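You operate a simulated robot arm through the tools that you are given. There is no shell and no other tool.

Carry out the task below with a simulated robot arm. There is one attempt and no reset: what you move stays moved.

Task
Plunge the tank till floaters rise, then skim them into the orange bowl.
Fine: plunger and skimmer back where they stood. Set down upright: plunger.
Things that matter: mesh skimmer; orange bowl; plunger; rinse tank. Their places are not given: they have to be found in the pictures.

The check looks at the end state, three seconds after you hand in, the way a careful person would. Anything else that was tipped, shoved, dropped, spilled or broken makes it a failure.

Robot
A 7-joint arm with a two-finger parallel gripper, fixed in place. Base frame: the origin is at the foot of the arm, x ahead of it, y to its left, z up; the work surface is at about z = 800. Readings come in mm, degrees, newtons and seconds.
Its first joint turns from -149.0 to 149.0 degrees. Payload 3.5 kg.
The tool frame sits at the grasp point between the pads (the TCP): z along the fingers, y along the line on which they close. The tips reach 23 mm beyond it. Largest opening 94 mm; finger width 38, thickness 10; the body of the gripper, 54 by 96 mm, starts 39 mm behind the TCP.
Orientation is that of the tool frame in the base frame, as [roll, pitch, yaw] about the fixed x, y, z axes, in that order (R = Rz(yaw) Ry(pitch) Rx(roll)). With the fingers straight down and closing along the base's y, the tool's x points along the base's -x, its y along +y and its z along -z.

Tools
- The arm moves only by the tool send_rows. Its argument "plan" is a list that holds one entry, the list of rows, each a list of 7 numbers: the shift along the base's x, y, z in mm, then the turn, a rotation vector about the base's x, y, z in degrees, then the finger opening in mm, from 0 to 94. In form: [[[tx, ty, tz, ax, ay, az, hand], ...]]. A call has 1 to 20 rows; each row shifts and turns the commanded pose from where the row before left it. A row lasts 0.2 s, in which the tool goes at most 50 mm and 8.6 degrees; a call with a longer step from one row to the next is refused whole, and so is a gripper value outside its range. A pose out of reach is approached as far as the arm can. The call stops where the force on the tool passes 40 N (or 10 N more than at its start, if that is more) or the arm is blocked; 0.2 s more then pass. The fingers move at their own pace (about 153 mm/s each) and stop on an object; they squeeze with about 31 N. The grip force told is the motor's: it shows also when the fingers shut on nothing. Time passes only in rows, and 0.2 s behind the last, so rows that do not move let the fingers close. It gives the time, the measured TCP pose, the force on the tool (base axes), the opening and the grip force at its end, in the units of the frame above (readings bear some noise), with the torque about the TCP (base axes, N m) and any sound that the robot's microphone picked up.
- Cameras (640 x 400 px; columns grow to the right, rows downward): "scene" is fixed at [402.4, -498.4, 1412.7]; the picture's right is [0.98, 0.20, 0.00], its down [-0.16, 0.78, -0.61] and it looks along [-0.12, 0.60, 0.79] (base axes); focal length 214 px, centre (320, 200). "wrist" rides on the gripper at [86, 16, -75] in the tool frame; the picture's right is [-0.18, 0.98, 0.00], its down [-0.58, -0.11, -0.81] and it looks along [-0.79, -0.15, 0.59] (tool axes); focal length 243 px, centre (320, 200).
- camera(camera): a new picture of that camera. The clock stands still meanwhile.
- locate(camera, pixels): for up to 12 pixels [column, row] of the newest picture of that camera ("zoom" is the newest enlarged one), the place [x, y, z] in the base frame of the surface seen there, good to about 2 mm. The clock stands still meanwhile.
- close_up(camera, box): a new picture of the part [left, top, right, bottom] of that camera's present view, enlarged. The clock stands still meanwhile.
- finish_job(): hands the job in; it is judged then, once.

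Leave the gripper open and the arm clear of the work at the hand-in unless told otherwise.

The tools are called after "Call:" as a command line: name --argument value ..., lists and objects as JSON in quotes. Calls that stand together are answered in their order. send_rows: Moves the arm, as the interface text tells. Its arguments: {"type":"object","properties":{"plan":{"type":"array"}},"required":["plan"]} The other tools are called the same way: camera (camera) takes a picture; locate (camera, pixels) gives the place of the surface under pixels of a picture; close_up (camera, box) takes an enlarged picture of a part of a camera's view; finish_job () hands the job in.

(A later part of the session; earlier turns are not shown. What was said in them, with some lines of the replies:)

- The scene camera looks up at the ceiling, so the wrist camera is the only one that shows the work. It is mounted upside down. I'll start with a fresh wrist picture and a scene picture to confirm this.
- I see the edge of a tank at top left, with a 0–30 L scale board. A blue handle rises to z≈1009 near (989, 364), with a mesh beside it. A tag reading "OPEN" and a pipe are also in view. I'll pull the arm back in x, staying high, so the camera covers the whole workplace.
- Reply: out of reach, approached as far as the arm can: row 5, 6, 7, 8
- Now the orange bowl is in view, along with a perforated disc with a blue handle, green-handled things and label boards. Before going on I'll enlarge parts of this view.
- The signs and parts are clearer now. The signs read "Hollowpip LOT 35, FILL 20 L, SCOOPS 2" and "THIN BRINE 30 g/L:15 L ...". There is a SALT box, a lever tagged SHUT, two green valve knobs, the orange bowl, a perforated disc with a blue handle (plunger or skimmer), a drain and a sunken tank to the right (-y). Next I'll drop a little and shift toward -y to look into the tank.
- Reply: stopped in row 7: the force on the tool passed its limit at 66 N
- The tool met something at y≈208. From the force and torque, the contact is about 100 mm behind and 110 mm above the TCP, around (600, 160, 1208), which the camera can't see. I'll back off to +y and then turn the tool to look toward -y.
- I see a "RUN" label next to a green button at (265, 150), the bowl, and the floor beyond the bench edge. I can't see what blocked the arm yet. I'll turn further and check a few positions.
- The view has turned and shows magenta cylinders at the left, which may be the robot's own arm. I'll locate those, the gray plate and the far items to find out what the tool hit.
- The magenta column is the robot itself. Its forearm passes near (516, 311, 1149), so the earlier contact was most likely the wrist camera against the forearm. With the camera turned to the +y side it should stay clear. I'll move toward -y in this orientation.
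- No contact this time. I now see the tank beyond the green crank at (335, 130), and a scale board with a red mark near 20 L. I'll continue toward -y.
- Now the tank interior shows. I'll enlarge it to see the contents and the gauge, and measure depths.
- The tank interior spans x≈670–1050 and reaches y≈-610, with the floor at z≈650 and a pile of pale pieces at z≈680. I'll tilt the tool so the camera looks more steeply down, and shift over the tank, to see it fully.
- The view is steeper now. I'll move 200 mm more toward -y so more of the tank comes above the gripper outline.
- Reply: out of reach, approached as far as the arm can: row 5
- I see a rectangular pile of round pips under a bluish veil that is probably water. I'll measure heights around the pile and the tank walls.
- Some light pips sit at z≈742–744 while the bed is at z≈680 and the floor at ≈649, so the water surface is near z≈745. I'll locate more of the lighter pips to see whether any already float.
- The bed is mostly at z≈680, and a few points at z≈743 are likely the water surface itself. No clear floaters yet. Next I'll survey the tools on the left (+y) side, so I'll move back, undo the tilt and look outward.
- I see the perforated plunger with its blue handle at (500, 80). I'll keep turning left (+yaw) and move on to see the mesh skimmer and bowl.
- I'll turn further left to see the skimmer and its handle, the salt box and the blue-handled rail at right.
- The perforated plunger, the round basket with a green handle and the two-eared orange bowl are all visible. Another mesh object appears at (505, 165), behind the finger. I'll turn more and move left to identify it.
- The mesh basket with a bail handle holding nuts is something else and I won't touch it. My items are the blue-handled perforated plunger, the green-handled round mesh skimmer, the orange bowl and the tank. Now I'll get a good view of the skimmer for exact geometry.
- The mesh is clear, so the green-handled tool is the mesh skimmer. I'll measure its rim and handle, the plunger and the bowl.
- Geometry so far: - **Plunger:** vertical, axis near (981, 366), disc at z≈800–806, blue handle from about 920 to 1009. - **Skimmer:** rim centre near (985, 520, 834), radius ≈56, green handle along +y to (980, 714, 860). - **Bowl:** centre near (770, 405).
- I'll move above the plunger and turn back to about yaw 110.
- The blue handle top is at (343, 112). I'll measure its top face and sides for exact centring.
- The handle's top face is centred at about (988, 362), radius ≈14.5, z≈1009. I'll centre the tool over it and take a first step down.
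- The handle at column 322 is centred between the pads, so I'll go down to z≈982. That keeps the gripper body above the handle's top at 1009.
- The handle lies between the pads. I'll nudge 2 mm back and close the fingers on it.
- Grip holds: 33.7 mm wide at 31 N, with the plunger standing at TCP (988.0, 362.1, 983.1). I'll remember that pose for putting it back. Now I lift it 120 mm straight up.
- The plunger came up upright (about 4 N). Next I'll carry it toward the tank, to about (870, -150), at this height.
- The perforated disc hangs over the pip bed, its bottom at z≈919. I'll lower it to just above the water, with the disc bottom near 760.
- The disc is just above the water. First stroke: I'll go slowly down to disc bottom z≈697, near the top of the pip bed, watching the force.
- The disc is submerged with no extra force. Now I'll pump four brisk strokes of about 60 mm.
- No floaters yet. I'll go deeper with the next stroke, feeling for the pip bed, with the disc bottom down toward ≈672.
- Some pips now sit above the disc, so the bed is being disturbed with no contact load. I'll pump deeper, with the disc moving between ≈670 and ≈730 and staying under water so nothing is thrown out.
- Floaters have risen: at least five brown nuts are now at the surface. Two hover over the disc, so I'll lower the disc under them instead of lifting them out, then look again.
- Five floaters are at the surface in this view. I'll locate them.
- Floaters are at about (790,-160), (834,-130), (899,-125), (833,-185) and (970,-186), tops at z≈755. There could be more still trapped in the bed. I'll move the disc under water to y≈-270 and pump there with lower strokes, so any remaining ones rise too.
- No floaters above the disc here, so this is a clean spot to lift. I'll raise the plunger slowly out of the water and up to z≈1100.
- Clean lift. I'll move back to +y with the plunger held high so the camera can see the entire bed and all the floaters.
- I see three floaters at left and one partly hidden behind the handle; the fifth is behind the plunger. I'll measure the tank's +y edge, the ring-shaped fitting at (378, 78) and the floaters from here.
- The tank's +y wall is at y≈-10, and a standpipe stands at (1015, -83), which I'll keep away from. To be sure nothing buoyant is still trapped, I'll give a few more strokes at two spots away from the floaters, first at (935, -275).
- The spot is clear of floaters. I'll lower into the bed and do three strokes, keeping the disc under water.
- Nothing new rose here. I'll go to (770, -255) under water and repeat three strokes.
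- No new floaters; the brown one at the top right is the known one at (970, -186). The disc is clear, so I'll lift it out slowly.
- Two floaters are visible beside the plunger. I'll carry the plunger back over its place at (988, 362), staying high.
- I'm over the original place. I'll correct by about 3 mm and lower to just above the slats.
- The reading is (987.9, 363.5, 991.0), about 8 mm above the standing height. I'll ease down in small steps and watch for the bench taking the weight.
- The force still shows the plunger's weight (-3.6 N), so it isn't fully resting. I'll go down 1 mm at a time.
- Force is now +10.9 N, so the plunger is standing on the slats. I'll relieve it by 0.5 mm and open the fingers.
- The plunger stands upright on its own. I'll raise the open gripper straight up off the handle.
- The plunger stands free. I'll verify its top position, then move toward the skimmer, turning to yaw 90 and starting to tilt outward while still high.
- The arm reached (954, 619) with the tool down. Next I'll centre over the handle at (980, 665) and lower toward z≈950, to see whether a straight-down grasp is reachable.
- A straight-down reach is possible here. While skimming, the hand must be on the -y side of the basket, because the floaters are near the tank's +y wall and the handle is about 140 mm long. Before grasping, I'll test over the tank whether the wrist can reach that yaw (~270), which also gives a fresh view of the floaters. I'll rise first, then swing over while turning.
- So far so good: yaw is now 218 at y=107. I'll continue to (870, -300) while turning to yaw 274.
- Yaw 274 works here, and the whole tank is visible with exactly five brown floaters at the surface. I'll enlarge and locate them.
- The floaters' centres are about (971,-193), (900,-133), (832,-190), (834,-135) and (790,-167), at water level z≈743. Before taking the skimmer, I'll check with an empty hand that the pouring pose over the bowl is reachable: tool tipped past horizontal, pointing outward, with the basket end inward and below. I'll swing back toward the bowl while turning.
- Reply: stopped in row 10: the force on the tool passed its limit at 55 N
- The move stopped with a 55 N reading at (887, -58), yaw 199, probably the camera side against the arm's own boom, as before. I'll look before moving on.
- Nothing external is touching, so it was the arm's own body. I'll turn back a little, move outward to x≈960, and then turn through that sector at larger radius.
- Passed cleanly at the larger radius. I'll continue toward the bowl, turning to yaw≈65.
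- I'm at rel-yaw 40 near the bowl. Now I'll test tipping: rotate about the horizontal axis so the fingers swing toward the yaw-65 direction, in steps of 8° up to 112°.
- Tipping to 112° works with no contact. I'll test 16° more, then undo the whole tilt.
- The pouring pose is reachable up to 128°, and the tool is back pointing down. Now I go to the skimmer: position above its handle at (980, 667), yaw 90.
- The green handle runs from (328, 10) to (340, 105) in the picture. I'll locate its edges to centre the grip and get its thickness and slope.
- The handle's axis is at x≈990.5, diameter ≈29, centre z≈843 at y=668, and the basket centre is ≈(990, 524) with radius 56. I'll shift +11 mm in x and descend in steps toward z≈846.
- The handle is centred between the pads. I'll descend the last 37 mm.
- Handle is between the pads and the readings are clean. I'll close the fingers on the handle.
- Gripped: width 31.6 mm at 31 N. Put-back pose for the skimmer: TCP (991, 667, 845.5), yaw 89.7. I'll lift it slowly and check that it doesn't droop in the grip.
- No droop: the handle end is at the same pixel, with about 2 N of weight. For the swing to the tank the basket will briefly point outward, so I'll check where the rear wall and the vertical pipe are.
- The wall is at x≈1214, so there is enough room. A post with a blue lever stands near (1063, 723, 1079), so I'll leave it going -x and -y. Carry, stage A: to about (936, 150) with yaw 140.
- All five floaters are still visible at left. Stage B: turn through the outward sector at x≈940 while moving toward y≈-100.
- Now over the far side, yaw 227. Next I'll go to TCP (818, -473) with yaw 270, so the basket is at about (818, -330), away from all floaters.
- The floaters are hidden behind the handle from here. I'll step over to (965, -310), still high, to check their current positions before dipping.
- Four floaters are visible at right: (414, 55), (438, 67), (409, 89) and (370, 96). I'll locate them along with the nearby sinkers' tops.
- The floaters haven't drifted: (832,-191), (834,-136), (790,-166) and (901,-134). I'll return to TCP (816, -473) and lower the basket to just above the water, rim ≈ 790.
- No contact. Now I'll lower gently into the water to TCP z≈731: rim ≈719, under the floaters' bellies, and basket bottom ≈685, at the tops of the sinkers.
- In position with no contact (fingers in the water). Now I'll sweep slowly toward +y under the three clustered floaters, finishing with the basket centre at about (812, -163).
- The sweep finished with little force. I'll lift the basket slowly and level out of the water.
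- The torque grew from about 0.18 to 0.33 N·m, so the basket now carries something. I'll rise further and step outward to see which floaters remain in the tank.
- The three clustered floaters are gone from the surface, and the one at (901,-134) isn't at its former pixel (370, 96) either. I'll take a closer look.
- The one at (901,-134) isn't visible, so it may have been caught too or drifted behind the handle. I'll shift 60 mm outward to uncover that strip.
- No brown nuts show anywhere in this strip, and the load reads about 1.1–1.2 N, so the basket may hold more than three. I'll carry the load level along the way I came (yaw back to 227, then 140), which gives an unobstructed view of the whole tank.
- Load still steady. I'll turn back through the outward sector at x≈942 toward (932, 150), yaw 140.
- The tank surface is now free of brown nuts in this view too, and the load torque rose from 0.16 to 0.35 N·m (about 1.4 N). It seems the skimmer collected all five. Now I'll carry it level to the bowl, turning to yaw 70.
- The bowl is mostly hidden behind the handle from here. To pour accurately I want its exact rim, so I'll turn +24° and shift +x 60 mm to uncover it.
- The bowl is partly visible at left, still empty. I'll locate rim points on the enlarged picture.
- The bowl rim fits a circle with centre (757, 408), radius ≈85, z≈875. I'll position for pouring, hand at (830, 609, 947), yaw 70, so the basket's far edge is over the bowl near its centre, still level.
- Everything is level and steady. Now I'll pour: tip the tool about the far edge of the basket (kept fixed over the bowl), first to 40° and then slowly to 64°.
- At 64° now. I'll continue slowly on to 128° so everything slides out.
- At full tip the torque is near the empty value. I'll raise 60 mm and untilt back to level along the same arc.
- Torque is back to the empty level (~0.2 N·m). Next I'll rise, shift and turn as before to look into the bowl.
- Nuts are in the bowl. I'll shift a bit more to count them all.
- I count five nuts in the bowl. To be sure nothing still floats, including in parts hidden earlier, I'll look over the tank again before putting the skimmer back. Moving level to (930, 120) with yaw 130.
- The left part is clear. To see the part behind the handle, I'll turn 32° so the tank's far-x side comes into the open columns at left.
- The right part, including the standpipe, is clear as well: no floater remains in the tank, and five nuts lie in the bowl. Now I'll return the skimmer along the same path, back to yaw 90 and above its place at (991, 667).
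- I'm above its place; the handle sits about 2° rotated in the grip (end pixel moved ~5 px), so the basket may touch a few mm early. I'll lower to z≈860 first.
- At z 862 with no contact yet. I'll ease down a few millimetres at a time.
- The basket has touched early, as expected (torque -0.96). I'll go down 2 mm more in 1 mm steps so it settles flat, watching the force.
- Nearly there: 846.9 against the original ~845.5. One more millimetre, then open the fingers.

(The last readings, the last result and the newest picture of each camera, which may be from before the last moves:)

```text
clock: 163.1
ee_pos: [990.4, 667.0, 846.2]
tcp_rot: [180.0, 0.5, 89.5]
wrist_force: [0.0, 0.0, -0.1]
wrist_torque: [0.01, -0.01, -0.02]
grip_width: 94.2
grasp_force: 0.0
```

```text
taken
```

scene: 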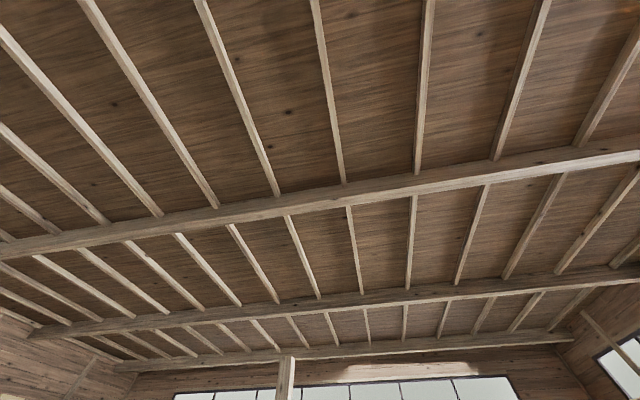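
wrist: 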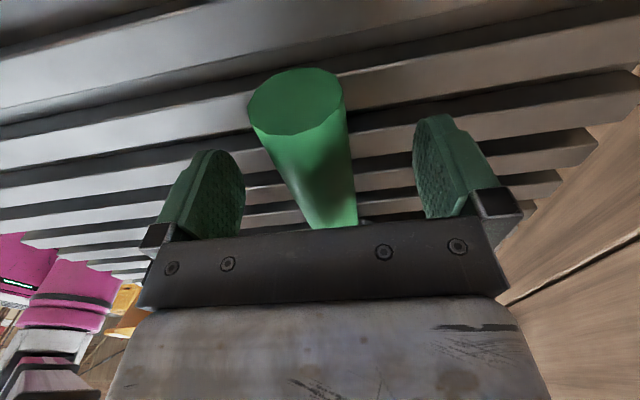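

Released cleanly. I'll rise straight up and check how the skimmer rests.

Call:
send_rows --plan '[[[0, 0, 15, 0, 0, 0, 94], [0, 0, 25, 0, 0, 0, 94], [0, 0, 35, 0, 0, 0, 94], [0, 0, 40, 0, 0, 0, 94], [0, 0, 40, 0, 0, 0, 94]]]'

Call:
camera --camera "wrist"

Call:
close_up --camera "wrist" --box '[240, 0, 440, 200]'

Call:
locate --camera "wrist" --pixels '[[328, 10], [332, 45], [337, 80], [340, 105], [305, 150], [392, 145], [348, 180], [330, 178], [385, 165], [348, 150], [318, 125], [378, 125]]'

```text
clock: 164.3
ee_pos: [990.2, 666.1, 1001.5]
tcp_rot: [-180.0, 0.5, 89.5]
wrist_force: [0.5, 0.4, -0.7]
wrist_torque: [0.0, 0.0, 0.01]
grip_width: 94.1
grasp_force: 0.0
```

```text
taken
```

wrist: 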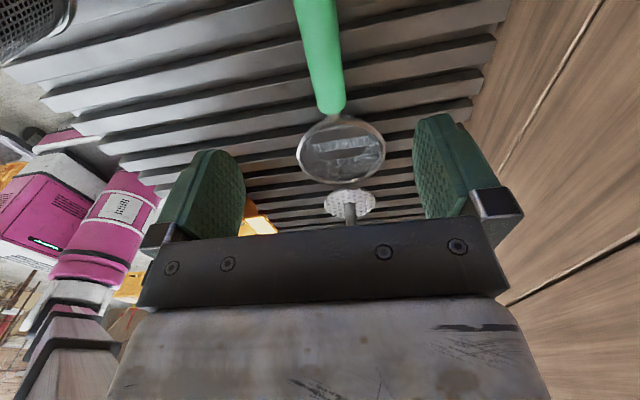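

```text
2.00 times, centred on (340, 100) of wrist
```

zoom: 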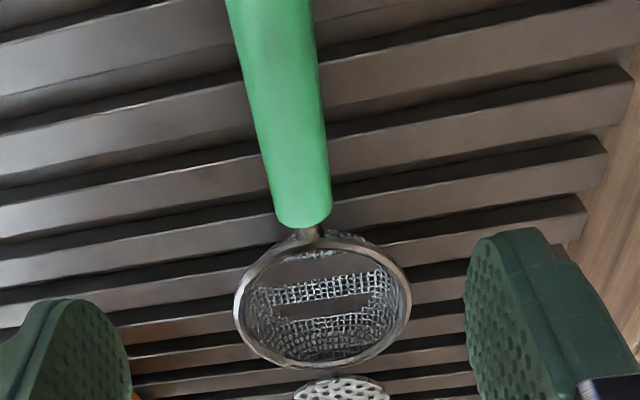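

```text
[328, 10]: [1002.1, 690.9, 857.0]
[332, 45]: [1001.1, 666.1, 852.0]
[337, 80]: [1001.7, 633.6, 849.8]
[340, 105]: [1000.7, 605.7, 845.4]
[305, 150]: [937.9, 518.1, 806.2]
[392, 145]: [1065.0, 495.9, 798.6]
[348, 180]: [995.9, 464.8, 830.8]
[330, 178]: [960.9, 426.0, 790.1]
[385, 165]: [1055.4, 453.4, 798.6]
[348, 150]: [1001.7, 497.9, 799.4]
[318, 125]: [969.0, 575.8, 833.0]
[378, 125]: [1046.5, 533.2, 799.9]
```

The skimmer is back on the slats with an empty basket. I'll measure the rim points in this view to compare with the original place (centre (990, 524), rim z≈833.5).

Call:
locate --camera "zoom" --pixels '[[238, 310], [245, 275], [275, 248], [370, 250], [403, 280], [406, 305], [370, 355], [330, 366], [280, 352], [283, 120], [310, 215], [272, 20]]'

```text
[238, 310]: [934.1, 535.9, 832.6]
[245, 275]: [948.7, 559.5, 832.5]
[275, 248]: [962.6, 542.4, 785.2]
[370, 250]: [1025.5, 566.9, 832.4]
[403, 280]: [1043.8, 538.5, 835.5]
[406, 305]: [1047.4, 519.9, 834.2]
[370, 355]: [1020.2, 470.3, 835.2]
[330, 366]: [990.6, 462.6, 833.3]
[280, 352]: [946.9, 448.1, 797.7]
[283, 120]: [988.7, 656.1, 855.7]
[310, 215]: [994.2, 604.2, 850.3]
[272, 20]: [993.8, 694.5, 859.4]
```

The skimmer rests level, centre ≈(990.5, 520), within 2–3 mm of where it stood. Now a final check of the bowl with an open view: rise and go to (850, 520), yaw 110.

Call:
send_rows --plan '[[[0, 0, 35, 0, 0, 0, 94], [0, 0, 35, 0, 0, 0, 94], [-20, -20, 30, 0, 0, 5, 94], [-25, -25, 0, 0, 0, 5, 94], [-30, -25, 0, 0, 0, 5, 94], [-30, -25, 0, 0, 0, 5, 94], [-30, -25, 0, 0, 0, 0, 94]]]'

Call:
camera --camera "wrist"

Call:
close_up --camera "wrist" --box '[160, 0, 420, 180]'

```text
clock: 165.9
ee_pos: [855.8, 547.0, 1101.0]
tcp_rot: [-180.0, 0.5, 109.5]
wrist_force: [0.4, 0.2, 0.2]
wrist_torque: [-0.02, 0.01, -0.02]
grip_width: 94.0
grasp_force: 0.1
```

```text
taken
```

wrist: 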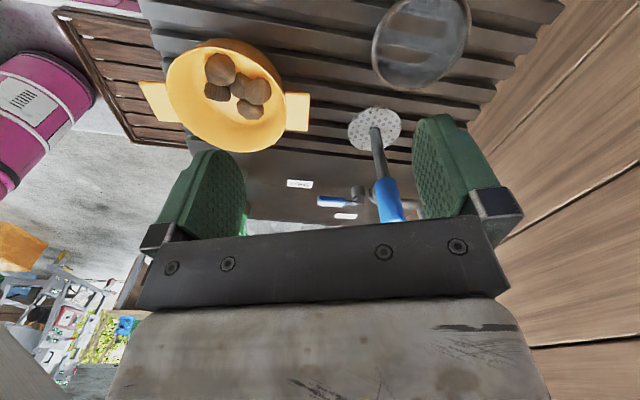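

```text
2.22 times, centred on (290, 90) of wrist
```

zoom: 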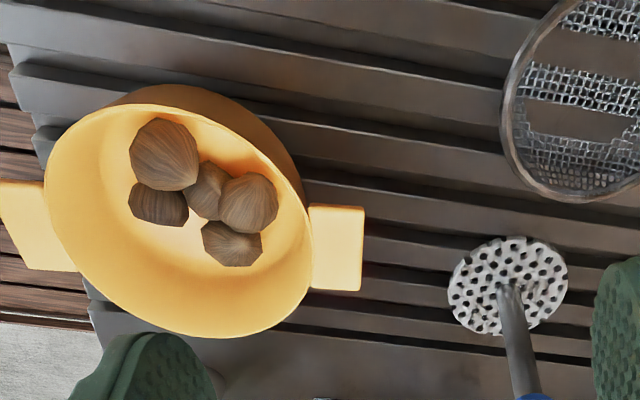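

Five nuts sit in the bowl, the plunger stands upright and the skimmer is in place. A last look into the tank from (870, 10) to confirm that no floater remains.

Call:
send_rows --plan '[[[3, -35, 0, 0, 0, 0, 94], [3, -40, 0, 0, 0, 0, 94], [3, -40, 0, 0, 0, 0, 94], [3, -40, 0, 0, 0, 0, 94], [3, -40, 0, 0, 0, 0, 94], [0, -40, 0, 0, 0, 0, 94], [0, -40, 0, 0, 0, 0, 94], [0, -40, 0, 0, 0, 0, 94], [0, -40, 0, 0, 0, 0, 94], [0, -40, 0, 0, 0, 0, 94], [0, -40, 0, 0, 0, 0, 94], [0, -40, 0, 0, 0, 0, 94], [0, -40, 0, 0, 0, 0, 94], [0, -40, 0, 0, 0, 0, 94]]]'

Call:
camera --camera "wrist"

Call:
close_up --camera "wrist" --box '[140, 0, 460, 220]'

```text
clock: 168.9
ee_pos: [872.4, -6.8, 1099.2]
tcp_rot: [-179.9, 0.5, 109.6]
wrist_force: [0.0, 0.6, -0.2]
wrist_torque: [-0.01, 0.03, -0.01]
grip_width: 94.0
grasp_force: 0.1
```

```text
taken
```

wrist: 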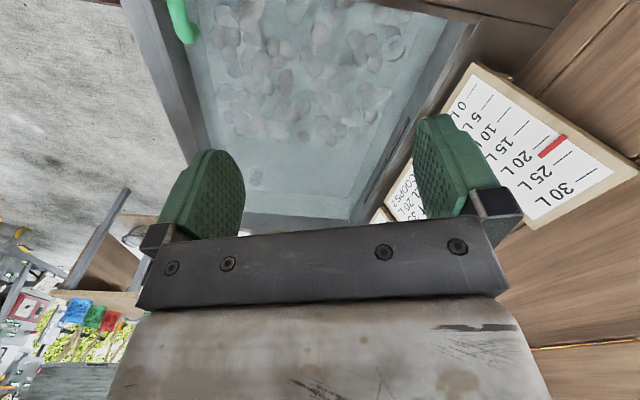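

```text
1.82 times, centred on (300, 110) of wrist
```

zoom: 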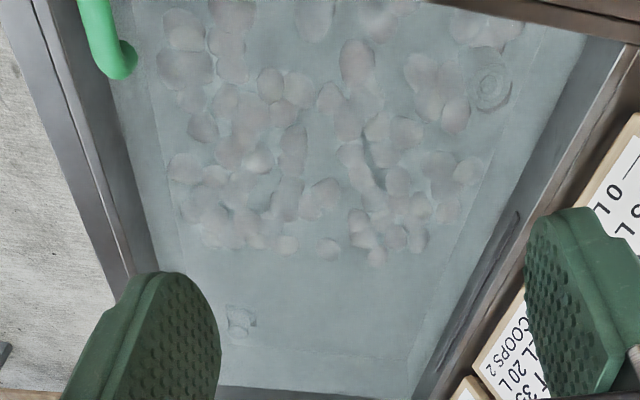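

The tank surface is clear, with only sunken pips on the bottom. All five floaters are in the bowl, and both tools are back. I'll raise the open gripper a bit more, clear of the work, before handing in.

Call:
send_rows --plan '[[[10, 10, 25, 0, 0, 0, 94], [10, 10, 25, 0, 0, 0, 94], [10, 10, 20, 0, 0, 0, 94], [0, 0, 0, 0, 0, 0, 94]]]'

```text
clock: 169.9
ee_pos: [901.3, 21.9, 1170.8]
tcp_rot: [180.0, 0.5, 109.6]
wrist_force: [0.8, -0.2, -0.5]
wrist_torque: [0.0, -0.01, -0.04]
grip_width: 94.3
grasp_force: 0.0
```

The arm is high and clear at z≈1171 with the gripper open. The plunger is upright in its place, the skimmer is back in its place, five floaters are in the orange bowl and nothing else was disturbed. Handing in.

Call:
finish_job

```text
The job is handed in.
```

The job is handed in: all five floaters that rose are in the orange bowl, and no brown nuts were left floating in my last look over the tank.

- **Plunging:** Deep strokes into the pip bed brought up five floaters. More strokes at three other spots brought up none.
- **Skimming:** One pass with the mesh skimmer cleared the surface. Two of the five floaters were outside the path I planned but went missing from the tank in the same pass. The basket rim stayed well above the sunken pips, so I take all five nuts in the bowl to be floaters.
- **Plunger:** It is standing upright on its spot, within about a millimetre of where it was.
- **Skimmer:** It is resting level within 2–3 mm of where it was.
- **Contacts:** The arm stopped twice on force limits while the gripper was empty. I think both times the wrist camera bumped the arm's own boom; I saw nothing else moved.

The gripper is open and the arm is high and clear of the bench.
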